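You operate a simulated robot arm through the tools that you are given. There is no shell and no other tool. Be economical: measure what you need, move in short steps, check, and stop when the job is done.

You are at the controls of a simulated robot arm. One attempt, no reset.

Task
Pair the blue controller with the console and put the green one in dock place 2.
Fine: console on, click the pair button once, then the controller's white button once; dock it with its grips to the room.

Only the result counts: the job must be done as asked and must still hold three seconds after the hand-in. Knocking over, shifting, dropping, spilling or breaking anything else fails it.

Robot
A 7-joint arm with a two-finger parallel gripper, fixed in place. Base frame: the origin is at the foot of the arm, x ahead of it, y to its left, z up. Units: m, rad, N and s.
With the tool pointing down near the work surface it reaches from about 0.28 to 0.68 m from the base axis. Its first joint turns from -1.152 to 1.152 rad. Payload 1.57 kg.
The TCP is the grasp point between the finger pads, 0.03 m short of the fingertips. In the tool frame z runs along the fingers and y along their closing line. The gripper opens to 0.11 m. The fingers are 0.024 m wide and 0.012 m thick; the gripper's body (0.048 by 0.112 m) begins 0.078 m behind the TCP.
Orientation is that of the tool frame in the base frame, as [roll, pitch, yaw] about the fixed x, y, z axes, in that order (R = Rz(yaw) Ry(pitch) Rx(roll)). With the fingers straight down and closing along the base's y, the tool's x points along the base's -x, its y along +y and its z along -z.

Tools
- The arm moves only by the tool arm_command. Its argument "motion" is a list of rows, each an object (a shift or turn left out is 0, a gripper value left out holds the last) with "translation": the shift along the base's x, y, z in units of 300 mm (1.0 is 300 mm), a list of three; "dr": the turn, a rotation vector about the base's x, y, z in units of 60 degrees (1.0 is 60 degrees), a list of three; "claw": the gripper command, from -1 (shut) to 1 (fully open), values between in proportion. In form: [{"translation": [dx, dy, dz], "dr": [rx, ry, rz], "claw": claw}, ...]. A call has 1 to 12 rows; each row is the pose to reach, as a shift and turn from the pose commanded when the call began. A call with a number of a shift or a turn outside -1 to 1 is refused whole. A row lasts 0.2 s, in which the tool goes at most 0.05 m and 0.15 rad; a call with a longer step from one row to the next is refused whole, and so is a gripper value outside its range. Where a pose cannot be reached the arm comes as near as it can. A force on the tool above 40 N (or 10 N above the force at the start of the call, whichever is more), or a blocked arm, ends the call early, and 0.2 s more pass. The fingers move at their own pace (about 0.108 m/s each) and stop on an object; they squeeze with about 33 N. The grip force told is the motor's: it shows also when the fingers shut on nothing. Time passes only in rows, and 0.2 s behind the last, so rows that repeat a pose let the fingers close. It gives the time, the measured TCP pose, the force on the tool (base axes), the opening and the grip force at its end, in the units of the frame above (readings bear some noise).
- Cameras (640 x 400 px; columns grow to the right, rows downward): "scene" is fixed at [0.1718, -0.4144, 1.3802]; the picture's right is [0.59, -0.81, 0.00], its down [-0.64, -0.46, -0.62] and it looks along [0.50, 0.36, -0.79] (base axes); focal length 323 px, centre (320, 200). "wrist" rides on the gripper at [-0.036, 0, -0.08] in the tool frame; the picture's right is [0.00, -1.00, 0.00], its down [0.97, 0.00, -0.24] and it looks along [0.24, 0.00, 0.97] (tool axes); focal length 218 px, centre (320, 200). There is no depth. A picture from a camera that has moved, and an enlarged one, comes with that camera's place and axes in the base frame and with its lens.
- get_image(camera): a new picture of that camera. No time passes.
- close_up(camera, box): a new picture of the part [left, top, right, bottom] of that camera's present view, enlarged. No time passes.
- hand_in(): hands the job in; it is judged then, once.

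Go step by step. Nothing tells you positions but the pictures and the camera data: compare them with the known pose of the tool, close in by small moves and look again before you grip or let go. The budget is 120 turns and 76 pictures, counting those below and the enlarged ones. Unless the task says otherwise, let go and move clear before handing in, and close with one line.

The tools are called after "Call:" as a command line: name --argument value ..., lists and objects as JSON in quotes. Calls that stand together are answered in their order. arm_command: Moves the arm, as the interface text tells. Its arguments: {"type":"object","properties":{"motion":{"type":"array"}},"required":["motion"]} The other tools are called the same way: get_image (camera) takes a picture; close_up (camera, box) takes an enlarged picture of a part of a camera's view; hand_in () hands the job in.

At the start:

```text
time_s: 0.0
ee_pos: [0.3751, -0.0608, 1.0536]
ee_rot: [3.142, 0.0, 3.142]
ft_force: [0.5, -0.6, 0.3]
opening: 0.1102
finger_force: 0.0
```

scene: 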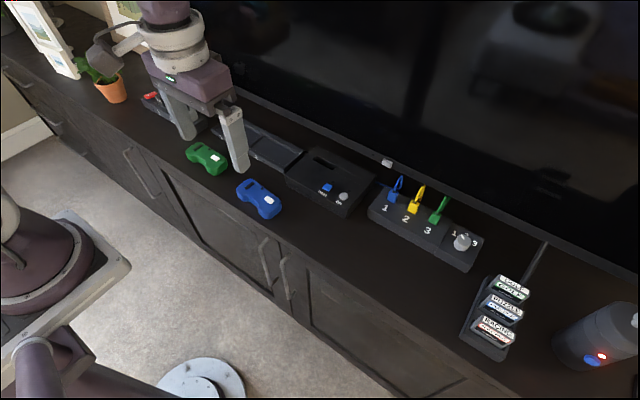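
wrist: 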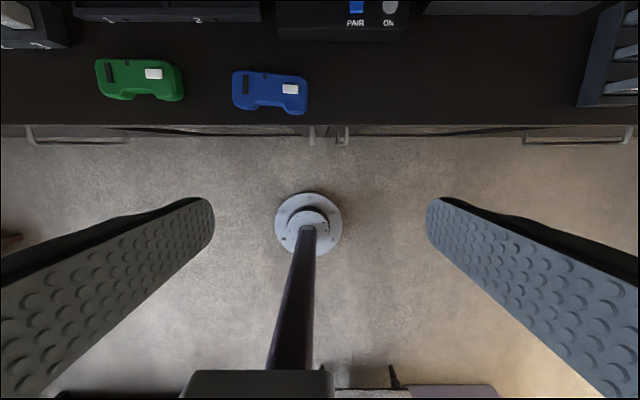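

I see the two controllers in front of a console with PAIR and ON buttons, with the dock to its left. I'll look closer first.

Call:
close_up --camera "scene" --box '[130, 80, 290, 180]'

Call:
close_up --camera "scene" --box '[220, 130, 380, 230]'

Call:
close_up --camera "scene" --box '[340, 150, 500, 250]'

Call:
close_up --camera "wrist" --box '[0, 0, 440, 130]'

```text
4.00 times, centred on (210, 130) of scene
camera zoom: at [0.1718, -0.4144, 1.3802], right [0.59, -0.81, 0.0], down [-0.64, -0.46, -0.62], along [0.5, 0.36, -0.79], focal length 1290 px, centre (760, 480)
```

zoom: 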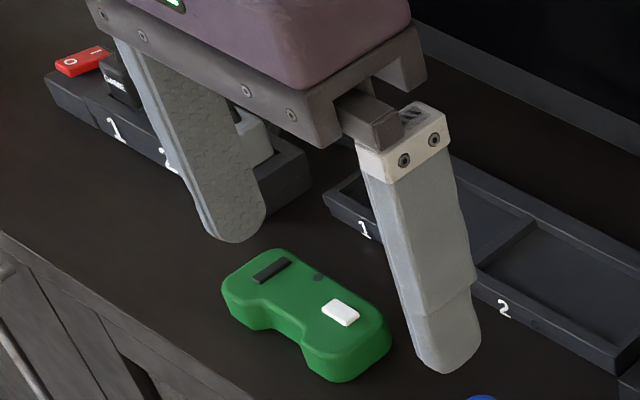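

```text
4.00 times, centred on (300, 180) of scene
camera zoom: at [0.1718, -0.4144, 1.3802], right [0.59, -0.81, 0.0], down [-0.64, -0.46, -0.62], along [0.5, 0.36, -0.79], focal length 1290 px, centre (400, 280)
```

zoom: 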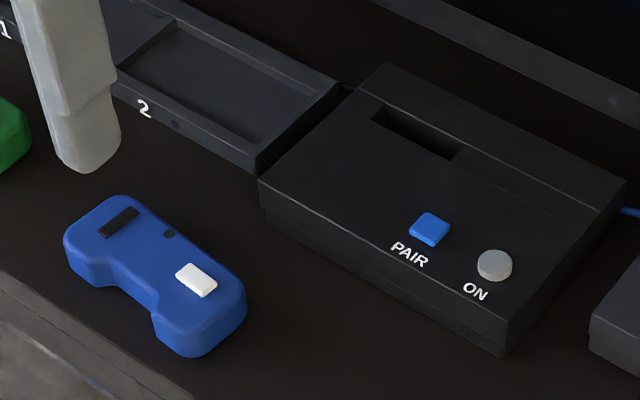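

```text
4.00 times, centred on (420, 200) of scene
camera zoom: at [0.1718, -0.4144, 1.3802], right [0.59, -0.81, 0.0], down [-0.64, -0.46, -0.62], along [0.5, 0.36, -0.79], focal length 1290 px, centre (-80, 200)
```

zoom: 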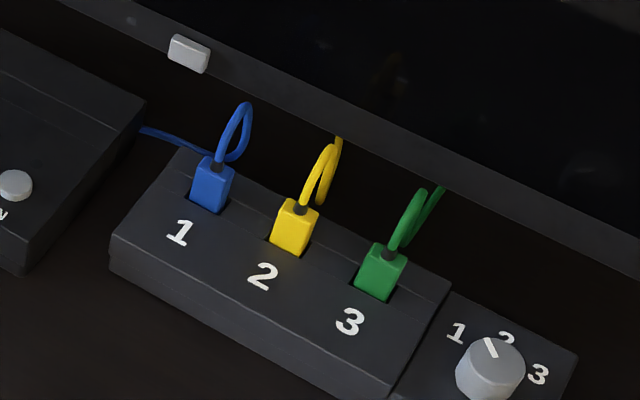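

```text
1.45 times, centred on (220, 65) of wrist
camera zoom: at [0.4118, -0.0606, 1.1334], right [0.0, -1.0, 0.0], down [-0.97, 0.0, 0.24], along [-0.24, 0.0, -0.97], focal length 318 px, centre (466, 396)
```

zoom: 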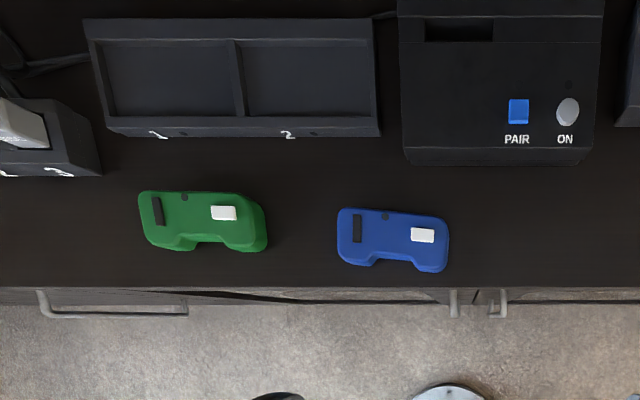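

The console looks off (ON is grey). ON sits at about (0.61,-0.165,0.755) and the blue controller's white button at about (0.502,-0.015,0.74). I'll shut the gripper and move near the console to refine these.

Call:
arm_command --motion '[{"translation": [0.1, -0.055, -0.08], "claw": -1}, {"translation": [0.2, -0.11, -0.16]}, {"translation": [0.3, -0.165, -0.24]}, {"translation": [0.4, -0.22, -0.32]}, {"translation": [0.5, -0.28, -0.4]}, {"translation": [0.617, -0.347, -0.48]}, {"translation": [0.617, -0.347, -0.48]}]'

Call:
get_image --camera "wrist"

Call:
get_image --camera "scene"

```text
time_s: 1.6
ee_pos: [0.5631, -0.1661, 0.9052]
ee_rot: [-3.141, 0.002, -3.14]
ft_force: [1.4, 0.7, 0.2]
opening: 0.0
finger_force: 20.9
```

```text
69 pictures are left
camera wrist: at [0.5989, -0.1659, 0.9868], right [0.0, -1.0, 0.0], down [-0.97, 0.0, 0.24], along [-0.24, 0.0, -0.97], focal length 218 px, centre (320, 200)
```

wrist: 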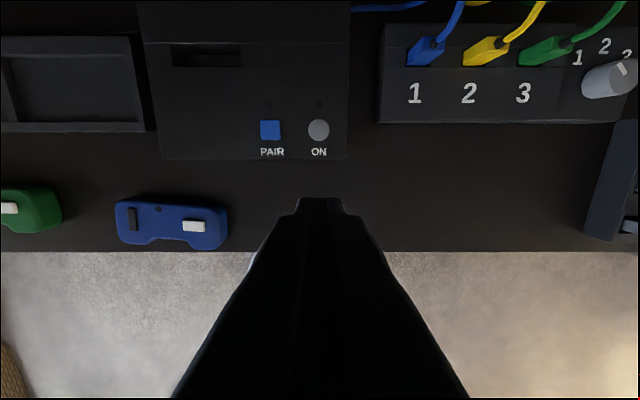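

```text
68 pictures are left
```

scene: 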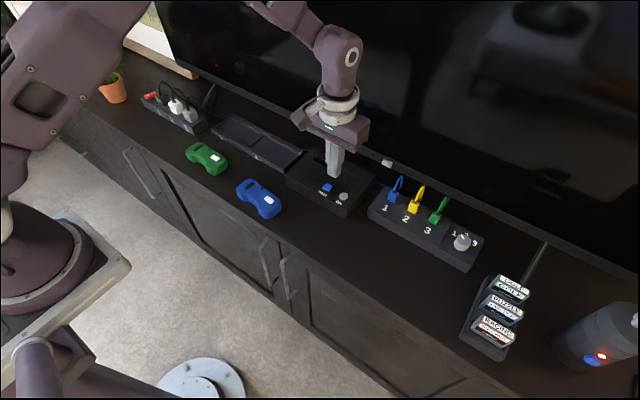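

ON is at about (0.614,-0.166) and PAIR at about (0.614,-0.115). The left strip has a red switch, so I'll inspect it before pressing ON.

Call:
close_up --camera "scene" --box '[130, 80, 226, 140]'

Call:
close_up --camera "scene" --box '[280, 140, 376, 220]'

```text
6.67 times, centred on (178, 110) of scene
camera zoom: at [0.1718, -0.4144, 1.3802], right [0.59, -0.81, 0.0], down [-0.64, -0.46, -0.62], along [0.5, 0.36, -0.79], focal length 2151 px, centre (1267, 800)
```

zoom: 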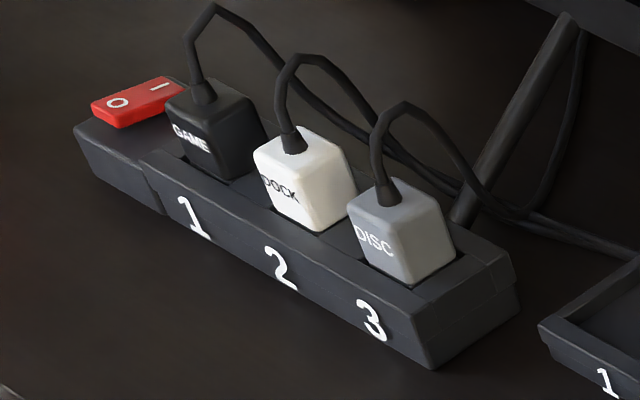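

```text
5.00 times, centred on (328, 180) of scene
camera zoom: at [0.1718, -0.4144, 1.3802], right [0.59, -0.81, 0.0], down [-0.64, -0.46, -0.62], along [0.5, 0.36, -0.79], focal length 1613 px, centre (280, 300)
```

zoom: 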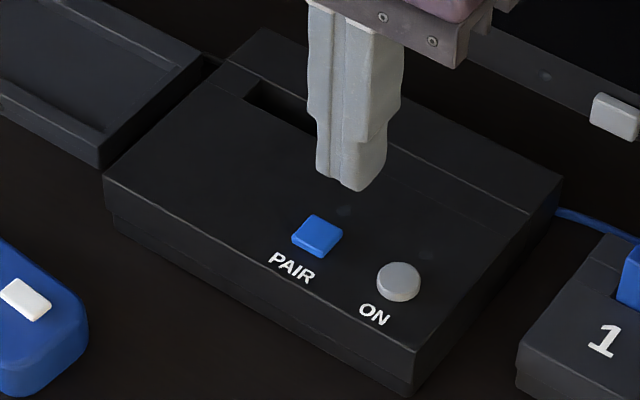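

The rocker's "I" end is down, so the strip is on and GAME is plugged in. I'll go above ON and stop just clear of it.

Call:
arm_command --motion '[{"translation": [0.1, 0, 0]}, {"translation": [0.17, 0, -0.1]}, {"translation": [0.17, 0, -0.22]}, {"translation": [0.17, 0, -0.34]}, {"translation": [0.17, 0, -0.38]}]'

Call:
close_up --camera "scene" --box '[280, 140, 376, 220]'

Call:
get_image --camera "wrist"

```text
time_s: 2.8
ee_pos: [0.6129, -0.1661, 0.7946]
ee_rot: [3.141, 0.0, -3.14]
ft_force: [-0.6, -0.2, 0.0]
opening: 0.0001
finger_force: 21.0
```

```text
5.00 times, centred on (328, 180) of scene
camera zoom: at [0.1718, -0.4144, 1.3802], right [0.59, -0.81, 0.0], down [-0.64, -0.46, -0.62], along [0.5, 0.36, -0.79], focal length 1613 px, centre (280, 300)
```

zoom: 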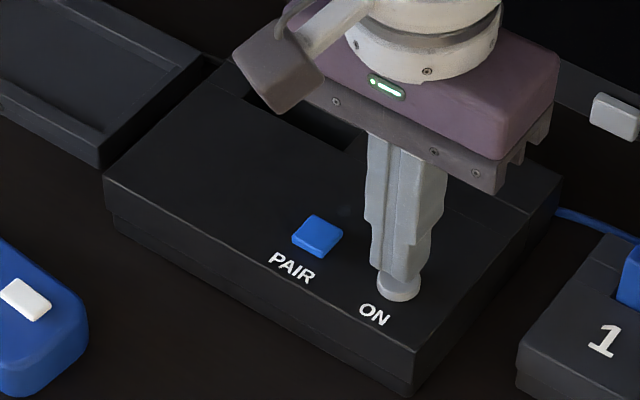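

```text
64 pictures are left
camera wrist: at [0.6482, -0.1654, 0.8756], right [0.0, -1.0, 0.0], down [-0.97, 0.0, 0.24], along [-0.24, 0.0, -0.97], focal length 218 px, centre (320, 200)
```

wrist: 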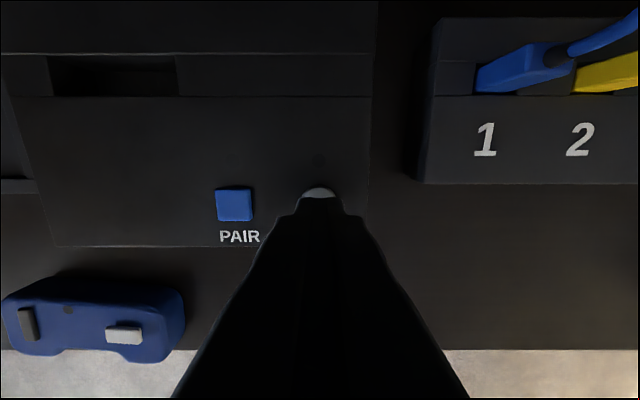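

The tip is just above ON. I'll press in small steps.

Call:
arm_command --motion '[{"translation": [0.01, 0, -0.007]}, {"translation": [0.01, 0, -0.014]}, {"translation": [0.01, 0, -0.02]}, {"translation": [0.01, 0, -0.026]}, {"translation": [0.01, 0, -0.032]}]'

Call:
close_up --camera "scene" --box '[280, 140, 376, 220]'

```text
time_s: 4.0
ee_pos: [0.6154, -0.1651, 0.785]
ee_rot: [3.141, -0.001, -3.141]
ft_force: [0.4, -0.3, -0.1]
opening: 0.0
finger_force: 21.2
```

```text
5.00 times, centred on (328, 180) of scene
camera zoom: at [0.1718, -0.4144, 1.3802], right [0.59, -0.81, 0.0], down [-0.64, -0.46, -0.62], along [0.5, 0.36, -0.79], focal length 1613 px, centre (280, 300)
```

zoom: 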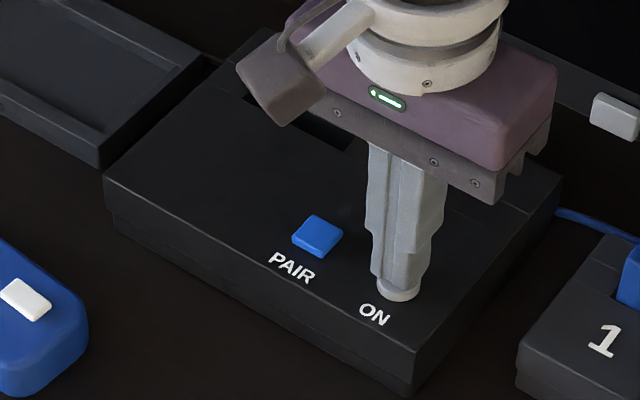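

No contact yet (no force), so I'll continue down.

Call:
arm_command --motion '[{"translation": [0, 0, -0.006]}, {"translation": [0, 0, -0.012]}, {"translation": [0, 0, -0.018]}, {"translation": [0, 0, -0.024]}]'

Call:
close_up --camera "scene" --box '[280, 140, 376, 220]'

```text
time_s: 5.0
ee_pos: [0.6149, -0.1666, 0.7778]
ee_rot: [-3.142, -0.001, -3.141]
ft_force: [-2.0, 1.5, 7.2]
opening: 0.0
finger_force: 21.1
```

```text
5.00 times, centred on (328, 180) of scene
camera zoom: at [0.1716, -0.4143, 1.3802], right [0.59, -0.81, 0.0], down [-0.64, -0.46, -0.62], along [0.5, 0.36, -0.79], focal length 1613 px, centre (280, 300)
```

zoom: 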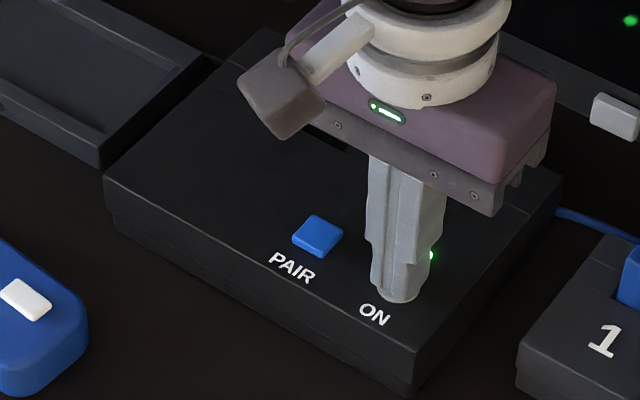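

The console's green LED lit. I'll lift and check.

Call:
arm_command --motion '[{"translation": [0, 0, 0.05]}, {"translation": [-0.02, 0.05, 0.1]}, {"translation": [-0.02, 0.17, 0.1]}, {"translation": [-0.02, 0.17, 0.1]}]'

Call:
get_image --camera "scene"

Call:
get_image --camera "wrist"

```text
time_s: 6.0
ee_pos: [0.6095, -0.1133, 0.809]
ee_rot: [3.141, 0.001, 3.14]
ft_force: [0.5, 0.8, 0.6]
opening: 0.0001
finger_force: 21.0
```

```text
61 pictures are left
```

scene: 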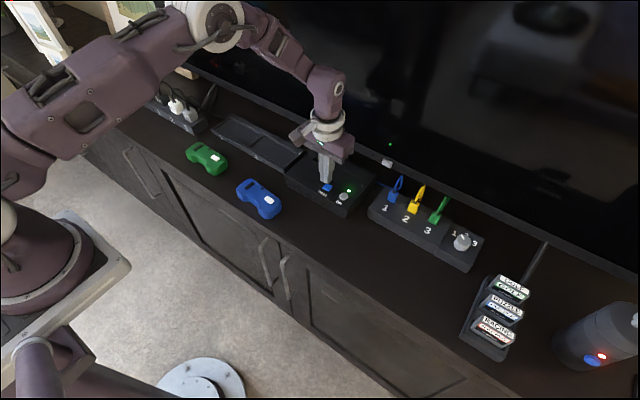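

```text
60 pictures are left
camera wrist: at [0.646, -0.1139, 0.8895], right [0.0, -1.0, 0.0], down [-0.97, 0.0, 0.24], along [-0.24, 0.0, -0.97], focal length 218 px, centre (320, 200)
```

wrist: 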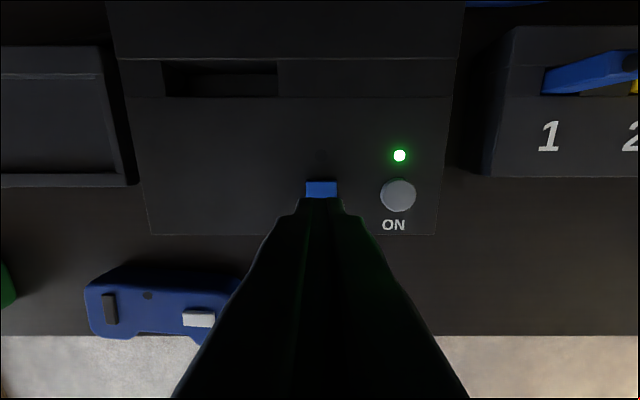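

PAIR is aligned under the tip, so I'll press it with the same depth procedure.

Call:
arm_command --motion '[{"translation": [0.02, 0, -0.04]}, {"translation": [0.02, 0, -0.076]}, {"translation": [0.02, 0, -0.083]}, {"translation": [0.02, 0, -0.09]}, {"translation": [0.02, 0, -0.096]}, {"translation": [0.02, 0, -0.1]}]'

Call:
close_up --camera "scene" --box '[280, 140, 376, 220]'

```text
time_s: 7.4
ee_pos: [0.615, -0.114, 0.7788]
ee_rot: [3.14, 0.0, 3.14]
ft_force: [-0.7, -0.1, 5.2]
opening: 0.0002
finger_force: 21.2
```

```text
5.00 times, centred on (328, 180) of scene
camera zoom: at [0.1717, -0.4144, 1.3802], right [0.59, -0.81, 0.0], down [-0.64, -0.46, -0.62], along [0.5, 0.36, -0.79], focal length 1613 px, centre (280, 300)
```

zoom: 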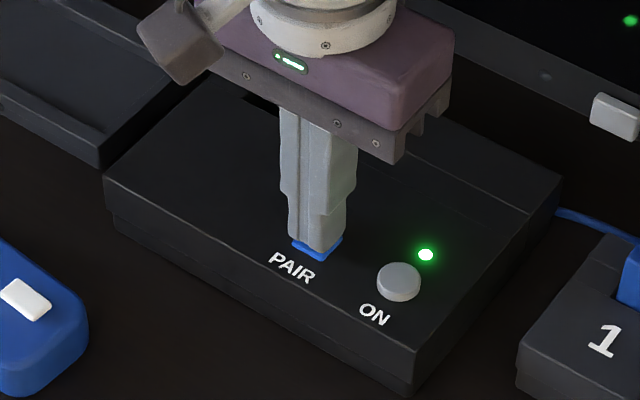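

Contact is made, but the pair lamp is hidden behind the finger. I'll press about 1.5 mm deeper within the same press.

Call:
arm_command --motion '[{"translation": [0, 0, -0.003]}, {"translation": [0, 0, -0.006]}]'

Call:
get_image --camera "wrist"

```text
time_s: 8.0
ee_pos: [0.6157, -0.1136, 0.7765]
ee_rot: [-3.142, 0.0, -3.141]
ft_force: [-0.9, 0.7, 10.4]
opening: 0.0003
finger_force: 21.3
```

```text
58 pictures are left
camera wrist: at [0.6516, -0.1138, 0.8569], right [0.0, -1.0, 0.0], down [-0.97, 0.0, 0.24], along [-0.24, 0.0, -0.97], focal length 218 px, centre (320, 200)
```

wrist: 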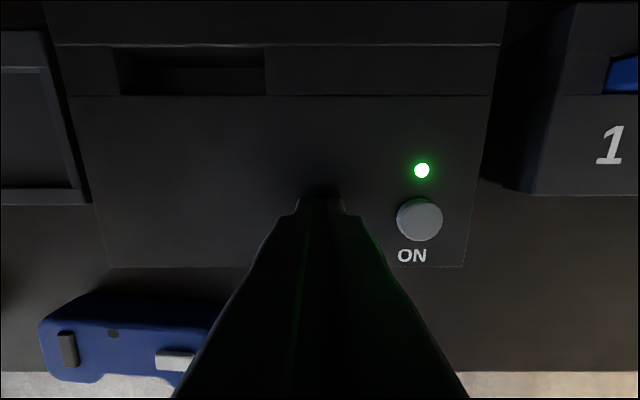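

The press reached 10 N. I'll lift and go straight over the blue controller's white button, then check the lamp.

Call:
arm_command --motion '[{"translation": [0, 0, 0.09]}, {"translation": [-0.1, 0.09, 0.1]}, {"translation": [-0.2, 0.18, 0.1]}, {"translation": [-0.3, 0.27, 0.1]}, {"translation": [-0.38, 0.333, 0.06]}, {"translation": [-0.38, 0.333, 0.03]}]'

Call:
get_image --camera "wrist"

Call:
close_up --camera "scene" --box '[220, 130, 380, 230]'

```text
time_s: 9.4
ee_pos: [0.5025, -0.0133, 0.7843]
ee_rot: [3.141, 0.0, 3.141]
ft_force: [0.3, -0.3, 0.0]
opening: 0.0
finger_force: 21.3
```

```text
57 pictures are left
camera wrist: at [0.5379, -0.0124, 0.866], right [0.0, -1.0, 0.0], down [-0.97, 0.0, 0.24], along [-0.24, 0.0, -0.97], focal length 218 px, centre (320, 200)
```

wrist: 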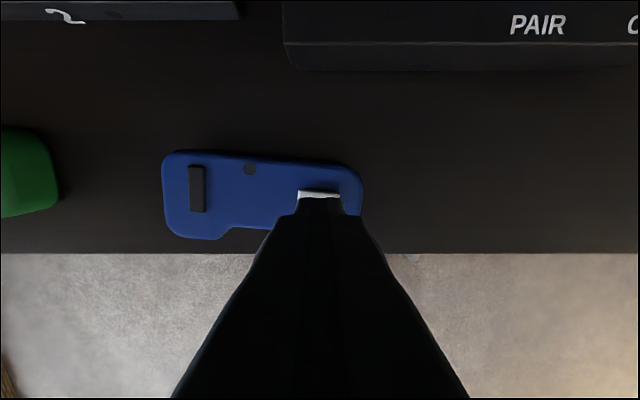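

```text
4.00 times, centred on (300, 180) of scene
camera zoom: at [0.1718, -0.4143, 1.3802], right [0.59, -0.81, 0.0], down [-0.64, -0.46, -0.62], along [0.5, 0.36, -0.79], focal length 1290 px, centre (400, 280)
```

zoom: 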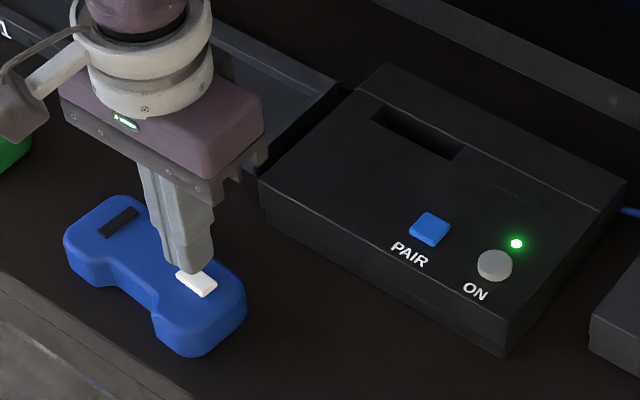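

The tip is over the white button. The pair lamp looks dark but may be blinking, so I'll check it with small time steps.

Call:
arm_command --motion '[{"translation": [0.005, 0, 0]}]'

Call:
close_up --camera "scene" --box '[310, 165, 366, 205]'

```text
time_s: 9.8
ee_pos: [0.5033, -0.0142, 0.785]
ee_rot: [3.14, 0.0, -3.141]
ft_force: [-0.4, 0.3, -0.1]
opening: 0.0001
finger_force: 20.7
```

```text
10.00 times, centred on (338, 185) of scene
camera zoom: at [0.1718, -0.4144, 1.3802], right [0.59, -0.81, 0.0], down [-0.64, -0.46, -0.62], along [0.5, 0.36, -0.79], focal length 3226 px, centre (140, 350)
```

zoom: 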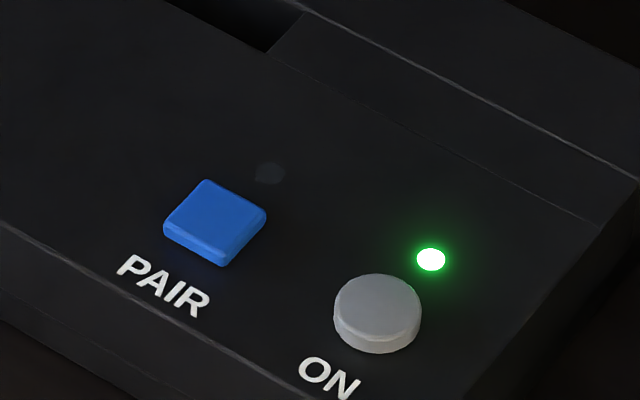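

Call:
arm_command --motion '[{"translation": [0, 0, 0]}]'

Call:
close_up --camera "scene" --box '[310, 165, 366, 205]'

```text
time_s: 10.2
ee_pos: [0.5028, -0.0146, 0.7848]
ee_rot: [3.141, 0.0, -3.141]
ft_force: [0.0, 0.7, 0.3]
opening: 0.0
finger_force: 20.8
```

```text
10.00 times, centred on (338, 185) of scene
camera zoom: at [0.1718, -0.4144, 1.3802], right [0.59, -0.81, 0.0], down [-0.64, -0.46, -0.62], along [0.5, 0.36, -0.79], focal length 3226 px, centre (140, 350)
```

zoom: 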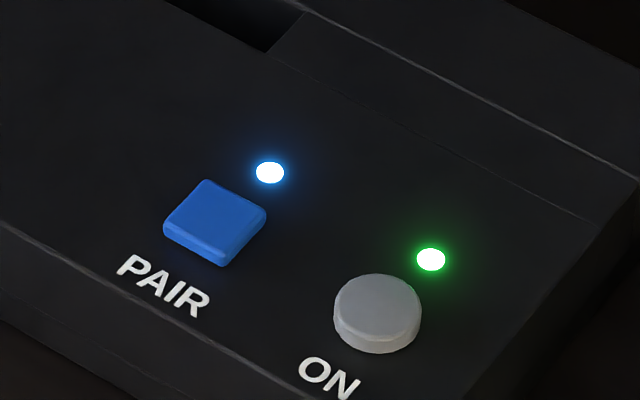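

The pair lamp is blinking, so pairing mode is active. I'll press the white button now.

Call:
arm_command --motion '[{"translation": [0.01, 0, -0.01]}, {"translation": [0.01, 0, -0.02]}, {"translation": [0.01, 0, -0.027]}, {"translation": [0.01, 0, -0.034]}, {"translation": [0.01, 0, -0.04]}, {"translation": [0.01, 0, -0.045]}]'

Call:
close_up --camera "scene" --box '[220, 130, 380, 230]'

```text
time_s: 11.6
ee_pos: [0.5054, -0.013, 0.7716]
ee_rot: [-3.141, 0.0, -3.141]
ft_force: [0.7, -0.3, 0.3]
opening: 0.0003
finger_force: 21.2
```

```text
4.00 times, centred on (300, 180) of scene
camera zoom: at [0.1718, -0.4144, 1.3802], right [0.59, -0.81, 0.0], down [-0.64, -0.46, -0.62], along [0.5, 0.36, -0.79], focal length 1290 px, centre (400, 280)
```

zoom: 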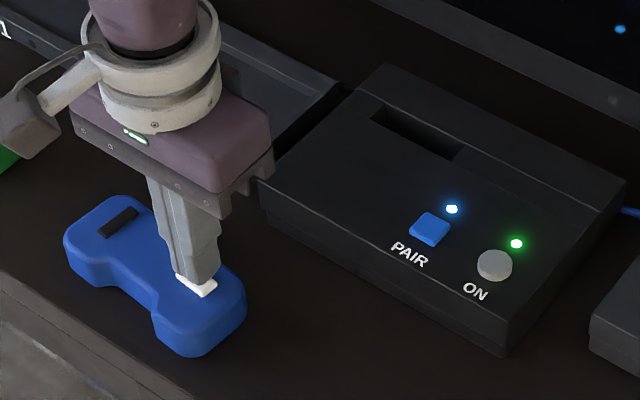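

No contact yet, continuing down.

Call:
arm_command --motion '[{"translation": [0, 0, -0.006]}, {"translation": [0, 0, -0.012]}, {"translation": [0, 0, -0.017]}, {"translation": [0, 0, -0.022]}]'

Call:
close_up --camera "scene" --box '[220, 130, 380, 230]'

```text
time_s: 12.6
ee_pos: [0.5045, -0.0145, 0.7655]
ee_rot: [-3.14, 0.002, -3.141]
ft_force: [0.1, -0.6, -0.6]
opening: 0.0
finger_force: 21.3
```

```text
4.00 times, centred on (300, 180) of scene
camera zoom: at [0.1718, -0.4144, 1.3802], right [0.59, -0.81, 0.0], down [-0.64, -0.46, -0.62], along [0.5, 0.36, -0.79], focal length 1290 px, centre (400, 280)
```

zoom: 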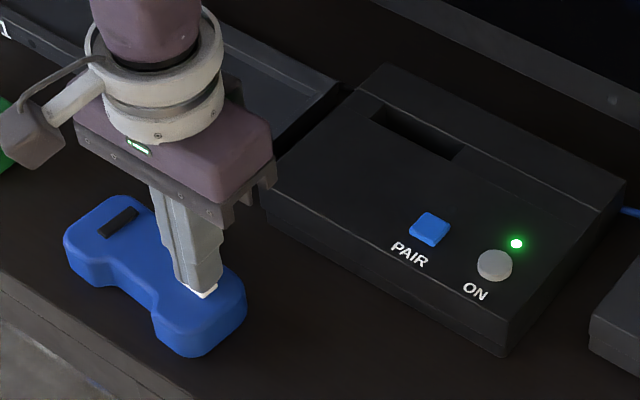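

Still no contact, so I'll continue down.

Call:
arm_command --motion '[{"translation": [0, 0, -0.006]}, {"translation": [0, 0, -0.011]}, {"translation": [0, 0, -0.015]}, {"translation": [0, 0, -0.019]}]'

Call:
close_up --camera "scene" --box '[220, 130, 380, 230]'

```text
time_s: 13.6
ee_pos: [0.5053, -0.0135, 0.7595]
ee_rot: [-3.141, 0.001, 3.14]
ft_force: [-4.5, -3.9, 24.3]
opening: 0.0
finger_force: 21.5
```

```text
4.00 times, centred on (300, 180) of scene
camera zoom: at [0.1713, -0.4144, 1.3802], right [0.59, -0.81, 0.0], down [-0.64, -0.46, -0.62], along [0.5, 0.36, -0.79], focal length 1290 px, centre (400, 280)
```

zoom: 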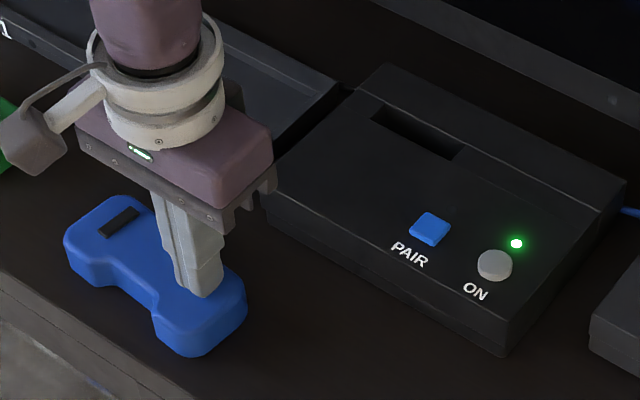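

The button is pressed in firmly (24 N). I'll lift straight off and check the lamps.

Call:
arm_command --motion '[{"translation": [0, 0, 0.03]}, {"translation": [0, 0, 0.12]}, {"translation": [0, 0, 0.25]}]'

Call:
close_up --camera "scene" --box '[220, 130, 380, 230]'

```text
time_s: 14.4
ee_pos: [0.5067, -0.014, 0.8336]
ee_rot: [3.141, -0.001, 3.14]
ft_force: [-0.3, 0.6, 0.0]
opening: 0.0
finger_force: 21.0
```

```text
4.00 times, centred on (300, 180) of scene
camera zoom: at [0.1718, -0.4144, 1.3802], right [0.59, -0.81, 0.0], down [-0.64, -0.46, -0.62], along [0.5, 0.36, -0.79], focal length 1290 px, centre (400, 280)
```

zoom: 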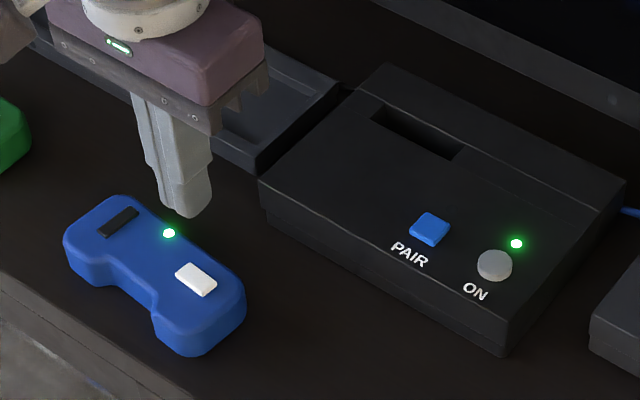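

The blue controller's lamp is solid green, so the pairing looks done. Next I'll move above the green controller and dock, opening the gripper, to measure.

Call:
arm_command --motion '[{"translation": [0, 0.05, 0.15], "claw": 1}, {"translation": [0.04, 0.18, 0.25]}, {"translation": [0.08, 0.3, 0.35]}, {"translation": [0.12, 0.42, 0.4]}, {"translation": [0.16, 0.54, 0.4]}, {"translation": [0.16, 0.64, 0.4]}, {"translation": [0.16, 0.64, 0.4]}]'

Call:
get_image --camera "wrist"

Call:
get_image --camera "scene"

Call:
close_up --camera "scene" --box '[220, 130, 380, 230]'

```text
refused: row 2 steps farther than a row can; nothing moved
```

```text
49 pictures are left
camera wrist: at [0.5433, -0.0135, 0.9149], right [0.0, -1.0, 0.0], down [-0.97, 0.0, 0.24], along [-0.24, 0.0, -0.97], focal length 218 px, centre (320, 200)
```

wrist: 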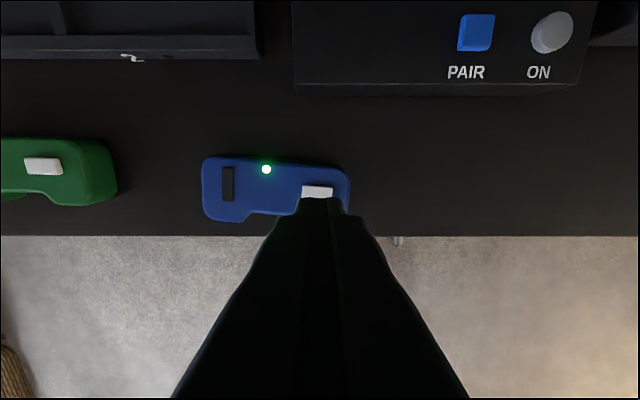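

```text
48 pictures are left
```

scene: 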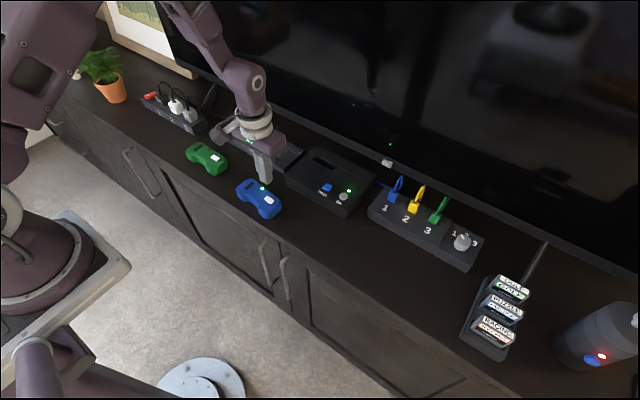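

```text
4.00 times, centred on (300, 180) of scene
camera zoom: at [0.1718, -0.4144, 1.3802], right [0.59, -0.81, 0.0], down [-0.64, -0.46, -0.62], along [0.5, 0.36, -0.79], focal length 1290 px, centre (400, 280)
```

zoom: 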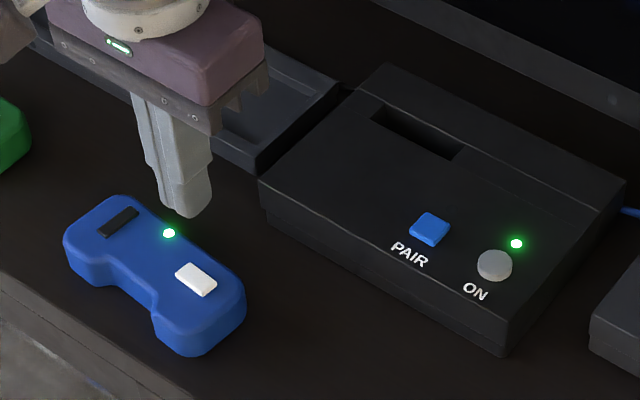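

That move was refused for too long a step, so nothing moved. I'll retry with smaller steps.

Call:
arm_command --motion '[{"translation": [0, 0.05, 0.13], "claw": 1}, {"translation": [0.04, 0.14, 0.24]}, {"translation": [0.08, 0.24, 0.34]}, {"translation": [0.12, 0.36, 0.4]}, {"translation": [0.16, 0.48, 0.4]}, {"translation": [0.16, 0.6, 0.4]}, {"translation": [0.16, 0.64, 0.4]}, {"translation": [0.16, 0.64, 0.4]}]'

Call:
get_image --camera "wrist"

Call:
close_up --camera "scene" --box '[220, 130, 380, 230]'

```text
time_s: 16.2
ee_pos: [0.5545, 0.1784, 0.953]
ee_rot: [3.141, 0.001, 3.14]
ft_force: [-0.2, -0.1, -0.1]
opening: 0.1101
finger_force: 0.1
```

```text
46 pictures are left
camera wrist: at [0.5899, 0.1775, 1.0343], right [0.0, -1.0, 0.0], down [-0.97, 0.0, 0.24], along [-0.24, 0.0, -0.97], focal length 218 px, centre (320, 200)
```

wrist: 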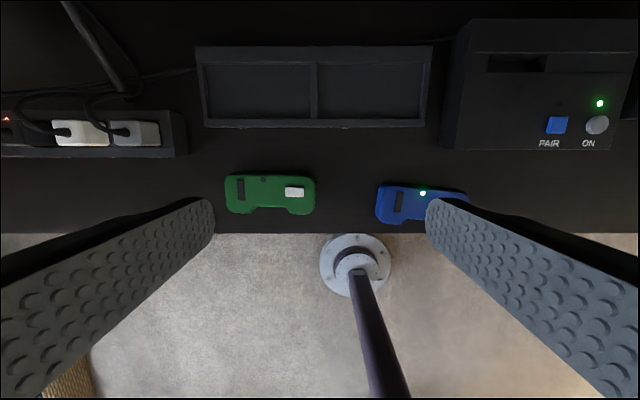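

```text
4.00 times, centred on (300, 180) of scene
camera zoom: at [0.1718, -0.4143, 1.3802], right [0.59, -0.81, 0.0], down [-0.64, -0.46, -0.62], along [0.5, 0.36, -0.79], focal length 1290 px, centre (400, 280)
```

zoom: 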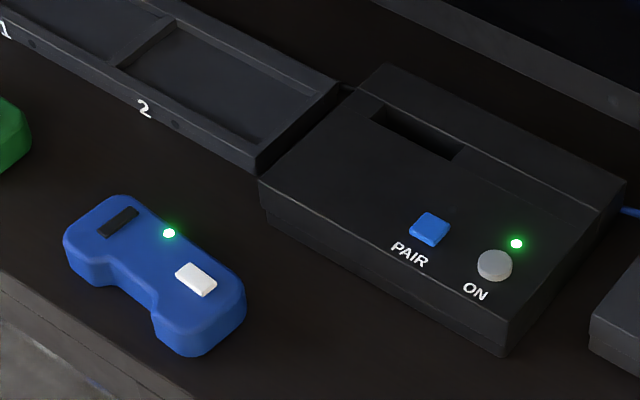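

The pair lamp is off and the controller lamp is solid, so blue is paired. Now I'll measure the dock and the green controller.

Call:
close_up --camera "wrist" --box '[190, 40, 350, 140]'

Call:
close_up --camera "wrist" --box '[210, 150, 338, 230]'

Call:
close_up --camera "wrist" --box '[290, 30, 450, 130]'

Call:
close_up --camera "scene" --box '[180, 100, 308, 180]'

```text
4.00 times, centred on (270, 90) of wrist
camera zoom: at [0.5899, 0.1775, 1.0343], right [0.0, -1.0, 0.0], down [-0.97, 0.0, 0.24], along [-0.24, 0.0, -0.97], focal length 873 px, centre (520, 640)
```

zoom: 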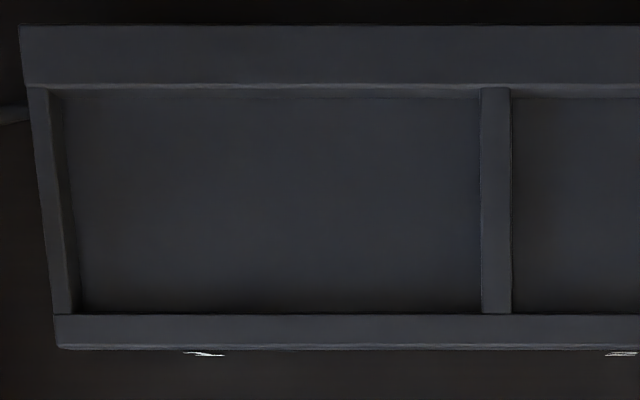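

```text
5.00 times, centred on (274, 190) of wrist
camera zoom: at [0.5899, 0.1775, 1.0343], right [0.0, -1.0, 0.0], down [-0.97, 0.0, 0.24], along [-0.24, 0.0, -0.97], focal length 1091 px, centre (550, 250)
```

zoom: 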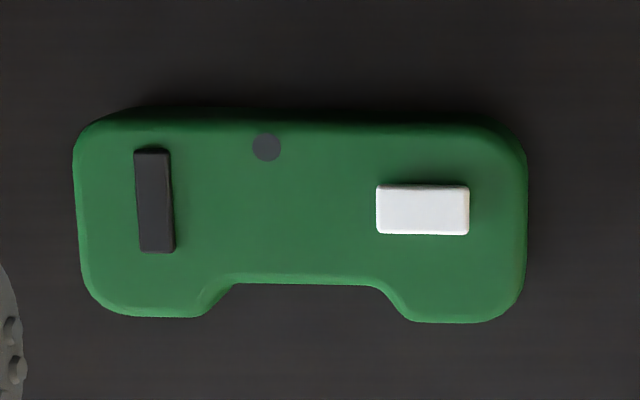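

```text
4.00 times, centred on (370, 80) of wrist
camera zoom: at [0.5899, 0.1775, 1.0343], right [0.0, -1.0, 0.0], down [-0.97, 0.0, 0.24], along [-0.24, 0.0, -0.97], focal length 873 px, centre (120, 680)
```

zoom: 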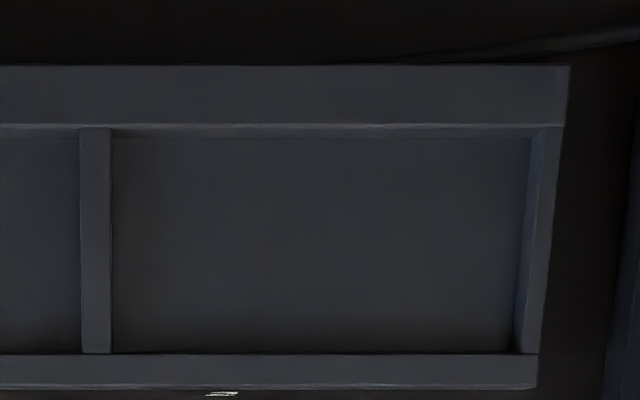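

```text
5.00 times, centred on (244, 140) of scene
camera zoom: at [0.1718, -0.4143, 1.3802], right [0.59, -0.81, 0.0], down [-0.64, -0.46, -0.62], along [0.5, 0.36, -0.79], focal length 1613 px, centre (700, 500)
```

zoom: 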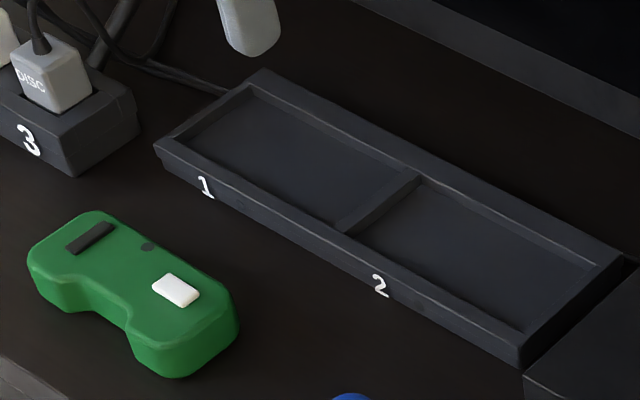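

The green controller is about 0.13 × 0.057 m, centred near (0.524,0.248), with its grips already facing the room. Place 2's interior is about x 0.627–0.695, y 0.040–0.180. I'll turn the gripper about 88° so it closes front to back at the controller's middle.

Call:
arm_command --motion '[{"translation": [-0.01, 0.03, -0.03], "dr": [0, 0, 0.125]}, {"translation": [-0.02, 0.06, -0.06], "dr": [0, 0, 0.25]}, {"translation": [-0.03, 0.09, -0.09], "dr": [0, 0, 0.375]}, {"translation": [-0.04, 0.12, -0.12], "dr": [0, 0, 0.5]}, {"translation": [-0.05, 0.15, -0.15], "dr": [0, 0, 0.625]}, {"translation": [-0.06, 0.18, -0.18], "dr": [0, 0, 0.75]}, {"translation": [-0.07, 0.21, -0.21], "dr": [0, 0, 0.875]}, {"translation": [-0.081, 0.233, -0.254], "dr": [0, 0, 1.0]}]'

Call:
arm_command --motion '[{"translation": [0, 0, 0], "dr": [0, 0, 0.12]}, {"translation": [0, 0, 0], "dr": [0, 0, 0.24]}, {"translation": [0, 0, 0], "dr": [0, 0, 0.36]}, {"translation": [0, 0, 0], "dr": [0, 0, 0.476]}, {"translation": [0, 0, 0], "dr": [0, 0, 0.476]}]'

Call:
get_image --camera "wrist"

Call:
get_image --camera "scene"

```text
time_s: 18.0
ee_pos: [0.528, 0.2477, 0.8781]
ee_rot: [-3.141, 0.0, -2.092]
ft_force: [-0.3, 0.2, 0.5]
opening: 0.11
finger_force: 0.0
```

```text
time_s: 19.2
ee_pos: [0.5289, 0.2473, 0.8786]
ee_rot: [-3.141, 0.0, -1.595]
ft_force: [0.0, 0.7, 0.4]
opening: 0.11
finger_force: 0.0
```

```text
40 pictures are left
camera wrist: at [0.5303, 0.2843, 0.9588], right [1.0, -0.02, 0.0], down [-0.02, -0.97, 0.24], along [-0.01, -0.24, -0.97], focal length 218 px, centre (320, 200)
```

wrist: 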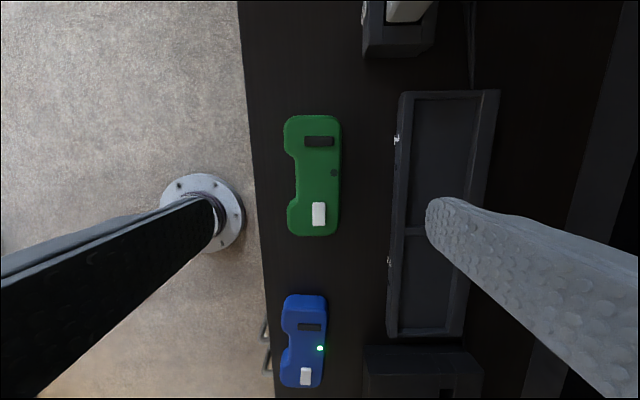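

```text
39 pictures are left
```

scene: 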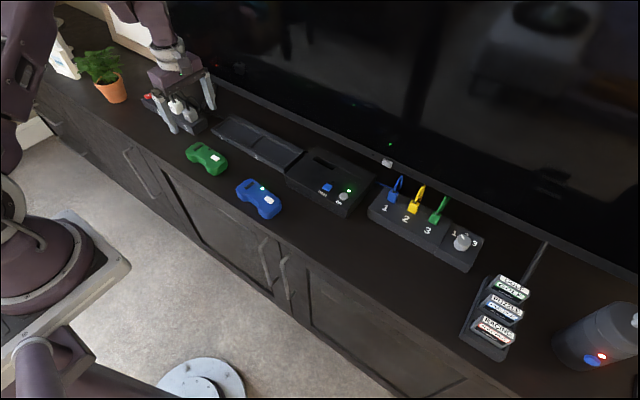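

The gripper is centred on the controller's waist. I'll descend so the fingertips overlap only the top 15 mm or so.

Call:
arm_command --motion '[{"translation": [-0.003, 0.003, -0.15]}, {"translation": [-0.003, 0.003, -0.29]}, {"translation": [-0.003, 0.003, -0.4]}, {"translation": [-0.003, 0.003, -0.45]}, {"translation": [-0.003, 0.003, -0.45]}]'

Call:
get_image --camera "wrist"

Call:
close_up --camera "scene" --box '[150, 110, 270, 185]'

```text
time_s: 20.4
ee_pos: [0.5291, 0.2502, 0.744]
ee_rot: [3.141, 0.0, -1.598]
ft_force: [0.2, 0.1, -0.3]
opening: 0.1097
finger_force: 0.0
```

```text
38 pictures are left
camera wrist: at [0.5299, 0.2857, 0.8246], right [1.0, -0.03, 0.0], down [-0.03, -0.97, 0.24], along [-0.01, -0.24, -0.97], focal length 218 px, centre (320, 200)
```

wrist: 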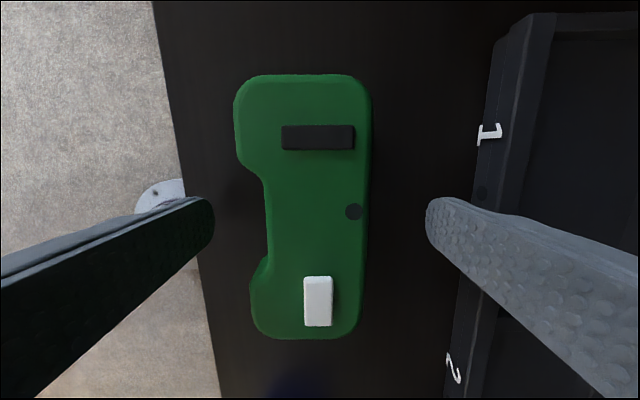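

```text
5.33 times, centred on (210, 148) of scene
camera zoom: at [0.1718, -0.4144, 1.3802], right [0.59, -0.81, 0.0], down [-0.64, -0.46, -0.62], along [0.5, 0.36, -0.79], focal length 1721 px, centre (907, 480)
```

zoom: 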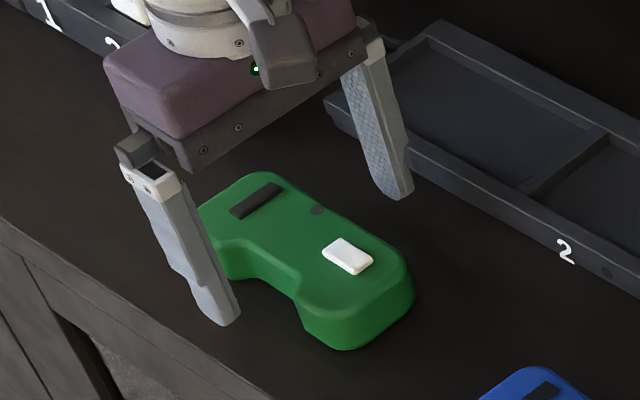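

Aligned with the notch, so I'll close the gripper.

Call:
arm_command --motion '[{"translation": [-0.004, 0, 0], "claw": -1}, {"translation": [-0.004, 0, 0]}, {"translation": [-0.004, 0, 0]}, {"translation": [-0.004, 0, 0]}]'

Call:
get_image --camera "wrist"

Call:
close_up --camera "scene" --box '[150, 110, 270, 185]'

```text
time_s: 21.4
ee_pos: [0.527, 0.2493, 0.7435]
ee_rot: [-3.141, -0.001, -1.597]
ft_force: [-0.5, -0.1, -1.2]
opening: 0.0483
finger_force: 32.6
```

```text
36 pictures are left
camera wrist: at [0.5283, 0.2858, 0.8244], right [1.0, -0.03, 0.0], down [-0.02, -0.97, 0.24], along [-0.01, -0.24, -0.97], focal length 218 px, centre (320, 200)
```

wrist: 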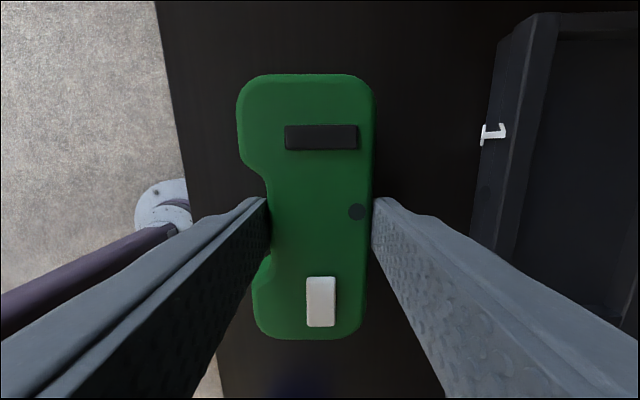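

```text
5.33 times, centred on (210, 148) of scene
camera zoom: at [0.1718, -0.4144, 1.3802], right [0.59, -0.81, 0.0], down [-0.64, -0.46, -0.62], along [0.5, 0.36, -0.79], focal length 1721 px, centre (907, 480)
```

zoom: 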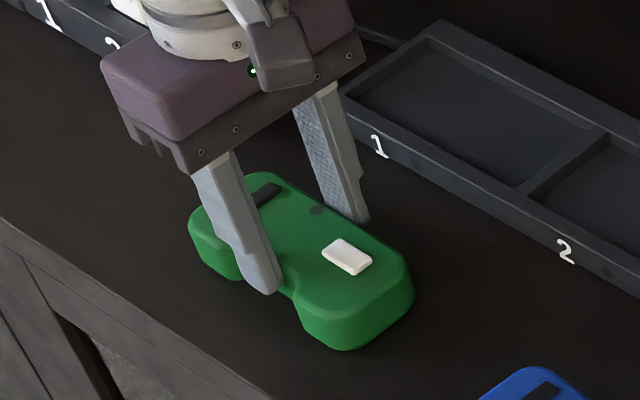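

It's gripped (0.048 m opening). I'll lift, straighten the yaw, and move over in front of place 2.

Call:
arm_command --motion '[{"translation": [0, 0, 0.08]}, {"translation": [0, 0, 0.2]}, {"translation": [0, -0.05, 0.3], "dr": [0, 0, 0.01]}, {"translation": [0.06, -0.17, 0.3], "dr": [0, 0, 0.026]}, {"translation": [0.13, -0.28, 0.3], "dr": [0, 0, 0.026]}, {"translation": [0.21, -0.38, 0.3], "dr": [0, 0, 0.026]}, {"translation": [0.3, -0.46, 0.3], "dr": [0, 0, 0.026]}, {"translation": [0.38, -0.463, 0.3], "dr": [0, 0, 0.026]}, {"translation": [0.38, -0.463, 0.3], "dr": [0, 0, 0.026]}]'

Call:
get_image --camera "wrist"

Call:
get_image --camera "scene"

```text
time_s: 23.4
ee_pos: [0.6416, 0.1076, 0.831]
ee_rot: [-3.141, 0.001, -1.57]
ft_force: [-0.2, 0.7, -2.0]
opening: 0.0484
finger_force: 33.6
```

```text
34 pictures are left
camera wrist: at [0.6413, 0.1448, 0.9116], right [1.0, 0.0, 0.0], down [0.0, -0.97, 0.24], along [0.0, -0.24, -0.97], focal length 218 px, centre (320, 200)
```

wrist: 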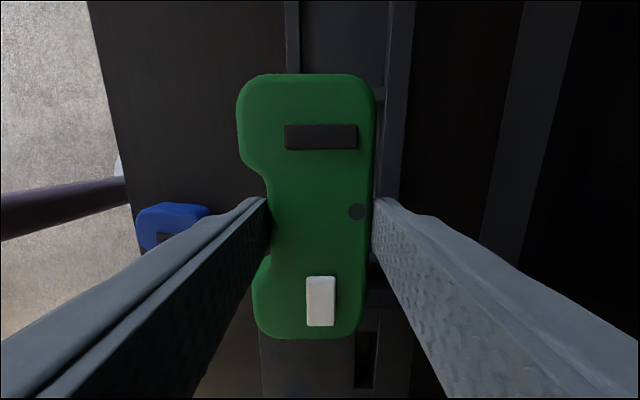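

```text
33 pictures are left
```

scene: 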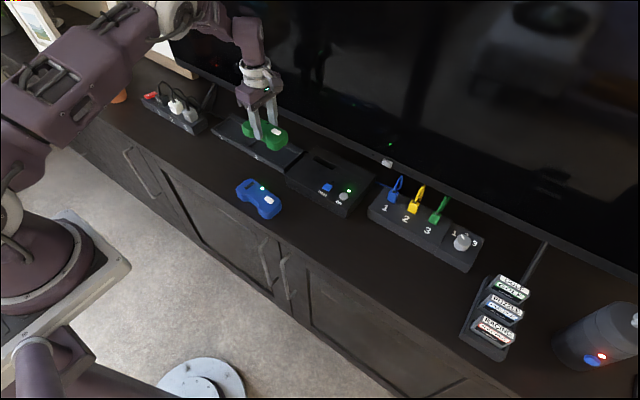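

The controller is held straight. The dock interior re-measures at x 0.626–0.694 and y 0.041–0.181, so the TCP target is (0.665,0.111). I'll move above it and lower to about 1.5 cm over the rim.

Call:
arm_command --motion '[{"translation": [0.04, 0.003, 0]}, {"translation": [0.082, 0.003, 0]}, {"translation": [0.082, 0.003, -0.07]}, {"translation": [0.082, 0.003, -0.15]}, {"translation": [0.082, 0.003, -0.15]}]'

Call:
get_image --camera "wrist"

Call:
close_up --camera "scene" --box '[210, 90, 322, 160]'

```text
time_s: 24.6
ee_pos: [0.666, 0.1109, 0.7884]
ee_rot: [3.141, 0.001, -1.57]
ft_force: [-0.1, 0.3, -1.9]
opening: 0.0485
finger_force: 33.6
```

```text
32 pictures are left
camera wrist: at [0.6663, 0.1471, 0.8683], right [1.0, 0.0, 0.0], down [0.0, -0.97, 0.24], along [0.0, -0.24, -0.97], focal length 218 px, centre (320, 200)
```

wrist: 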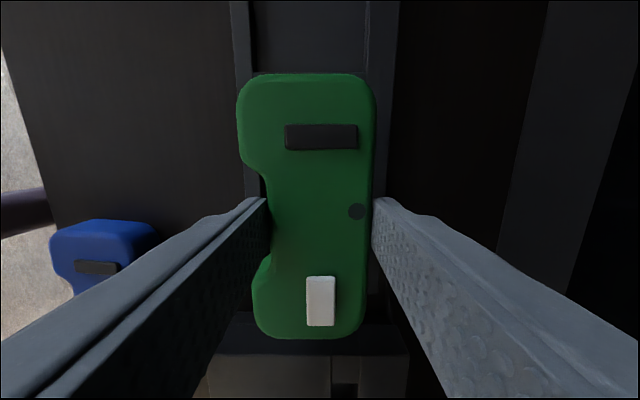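

```text
5.71 times, centred on (266, 125) of scene
camera zoom: at [0.1718, -0.4144, 1.3802], right [0.59, -0.81, 0.0], down [-0.64, -0.46, -0.62], along [0.5, 0.36, -0.79], focal length 1844 px, centre (629, 629)
```

zoom: 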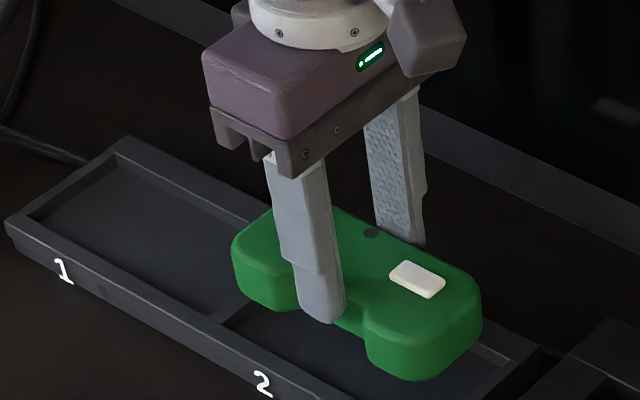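

It's aligned over place 2 with margins of about 4–6 mm. I'll lower in small steps.

Call:
arm_command --motion '[{"translation": [-0.003, 0, -0.02]}, {"translation": [-0.003, 0, -0.04]}, {"translation": [-0.003, 0, -0.06]}, {"translation": [-0.003, 0, -0.08]}, {"translation": [-0.003, 0, -0.095]}, {"translation": [-0.003, 0, -0.105]}]'

Call:
close_up --camera "scene" --box '[210, 90, 322, 160]'

```text
time_s: 26.0
ee_pos: [0.6642, 0.1117, 0.7575]
ee_rot: [-3.139, 0.0, -1.567]
ft_force: [0.0, -0.2, -1.4]
opening: 0.0484
finger_force: 32.4
```

```text
5.71 times, centred on (266, 125) of scene
camera zoom: at [0.1718, -0.4144, 1.3802], right [0.59, -0.81, 0.0], down [-0.64, -0.46, -0.62], along [0.5, 0.36, -0.79], focal length 1844 px, centre (629, 629)
```

zoom: 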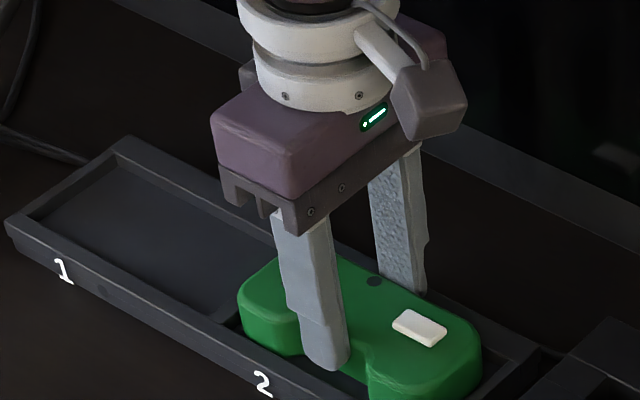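

It's going in between the rims with no contact force. I'll continue in 1 mm steps.

Call:
arm_command --motion '[{"translation": [0, 0, -0.004]}, {"translation": [0, 0, -0.008]}, {"translation": [0, 0, -0.012]}]'

```text
time_s: 26.8
ee_pos: [0.6651, 0.1112, 0.7546]
ee_rot: [-3.135, 0.001, -1.568]
ft_force: [-4.3, 1.2, 24.9]
opening: 0.0486
finger_force: 32.9
```

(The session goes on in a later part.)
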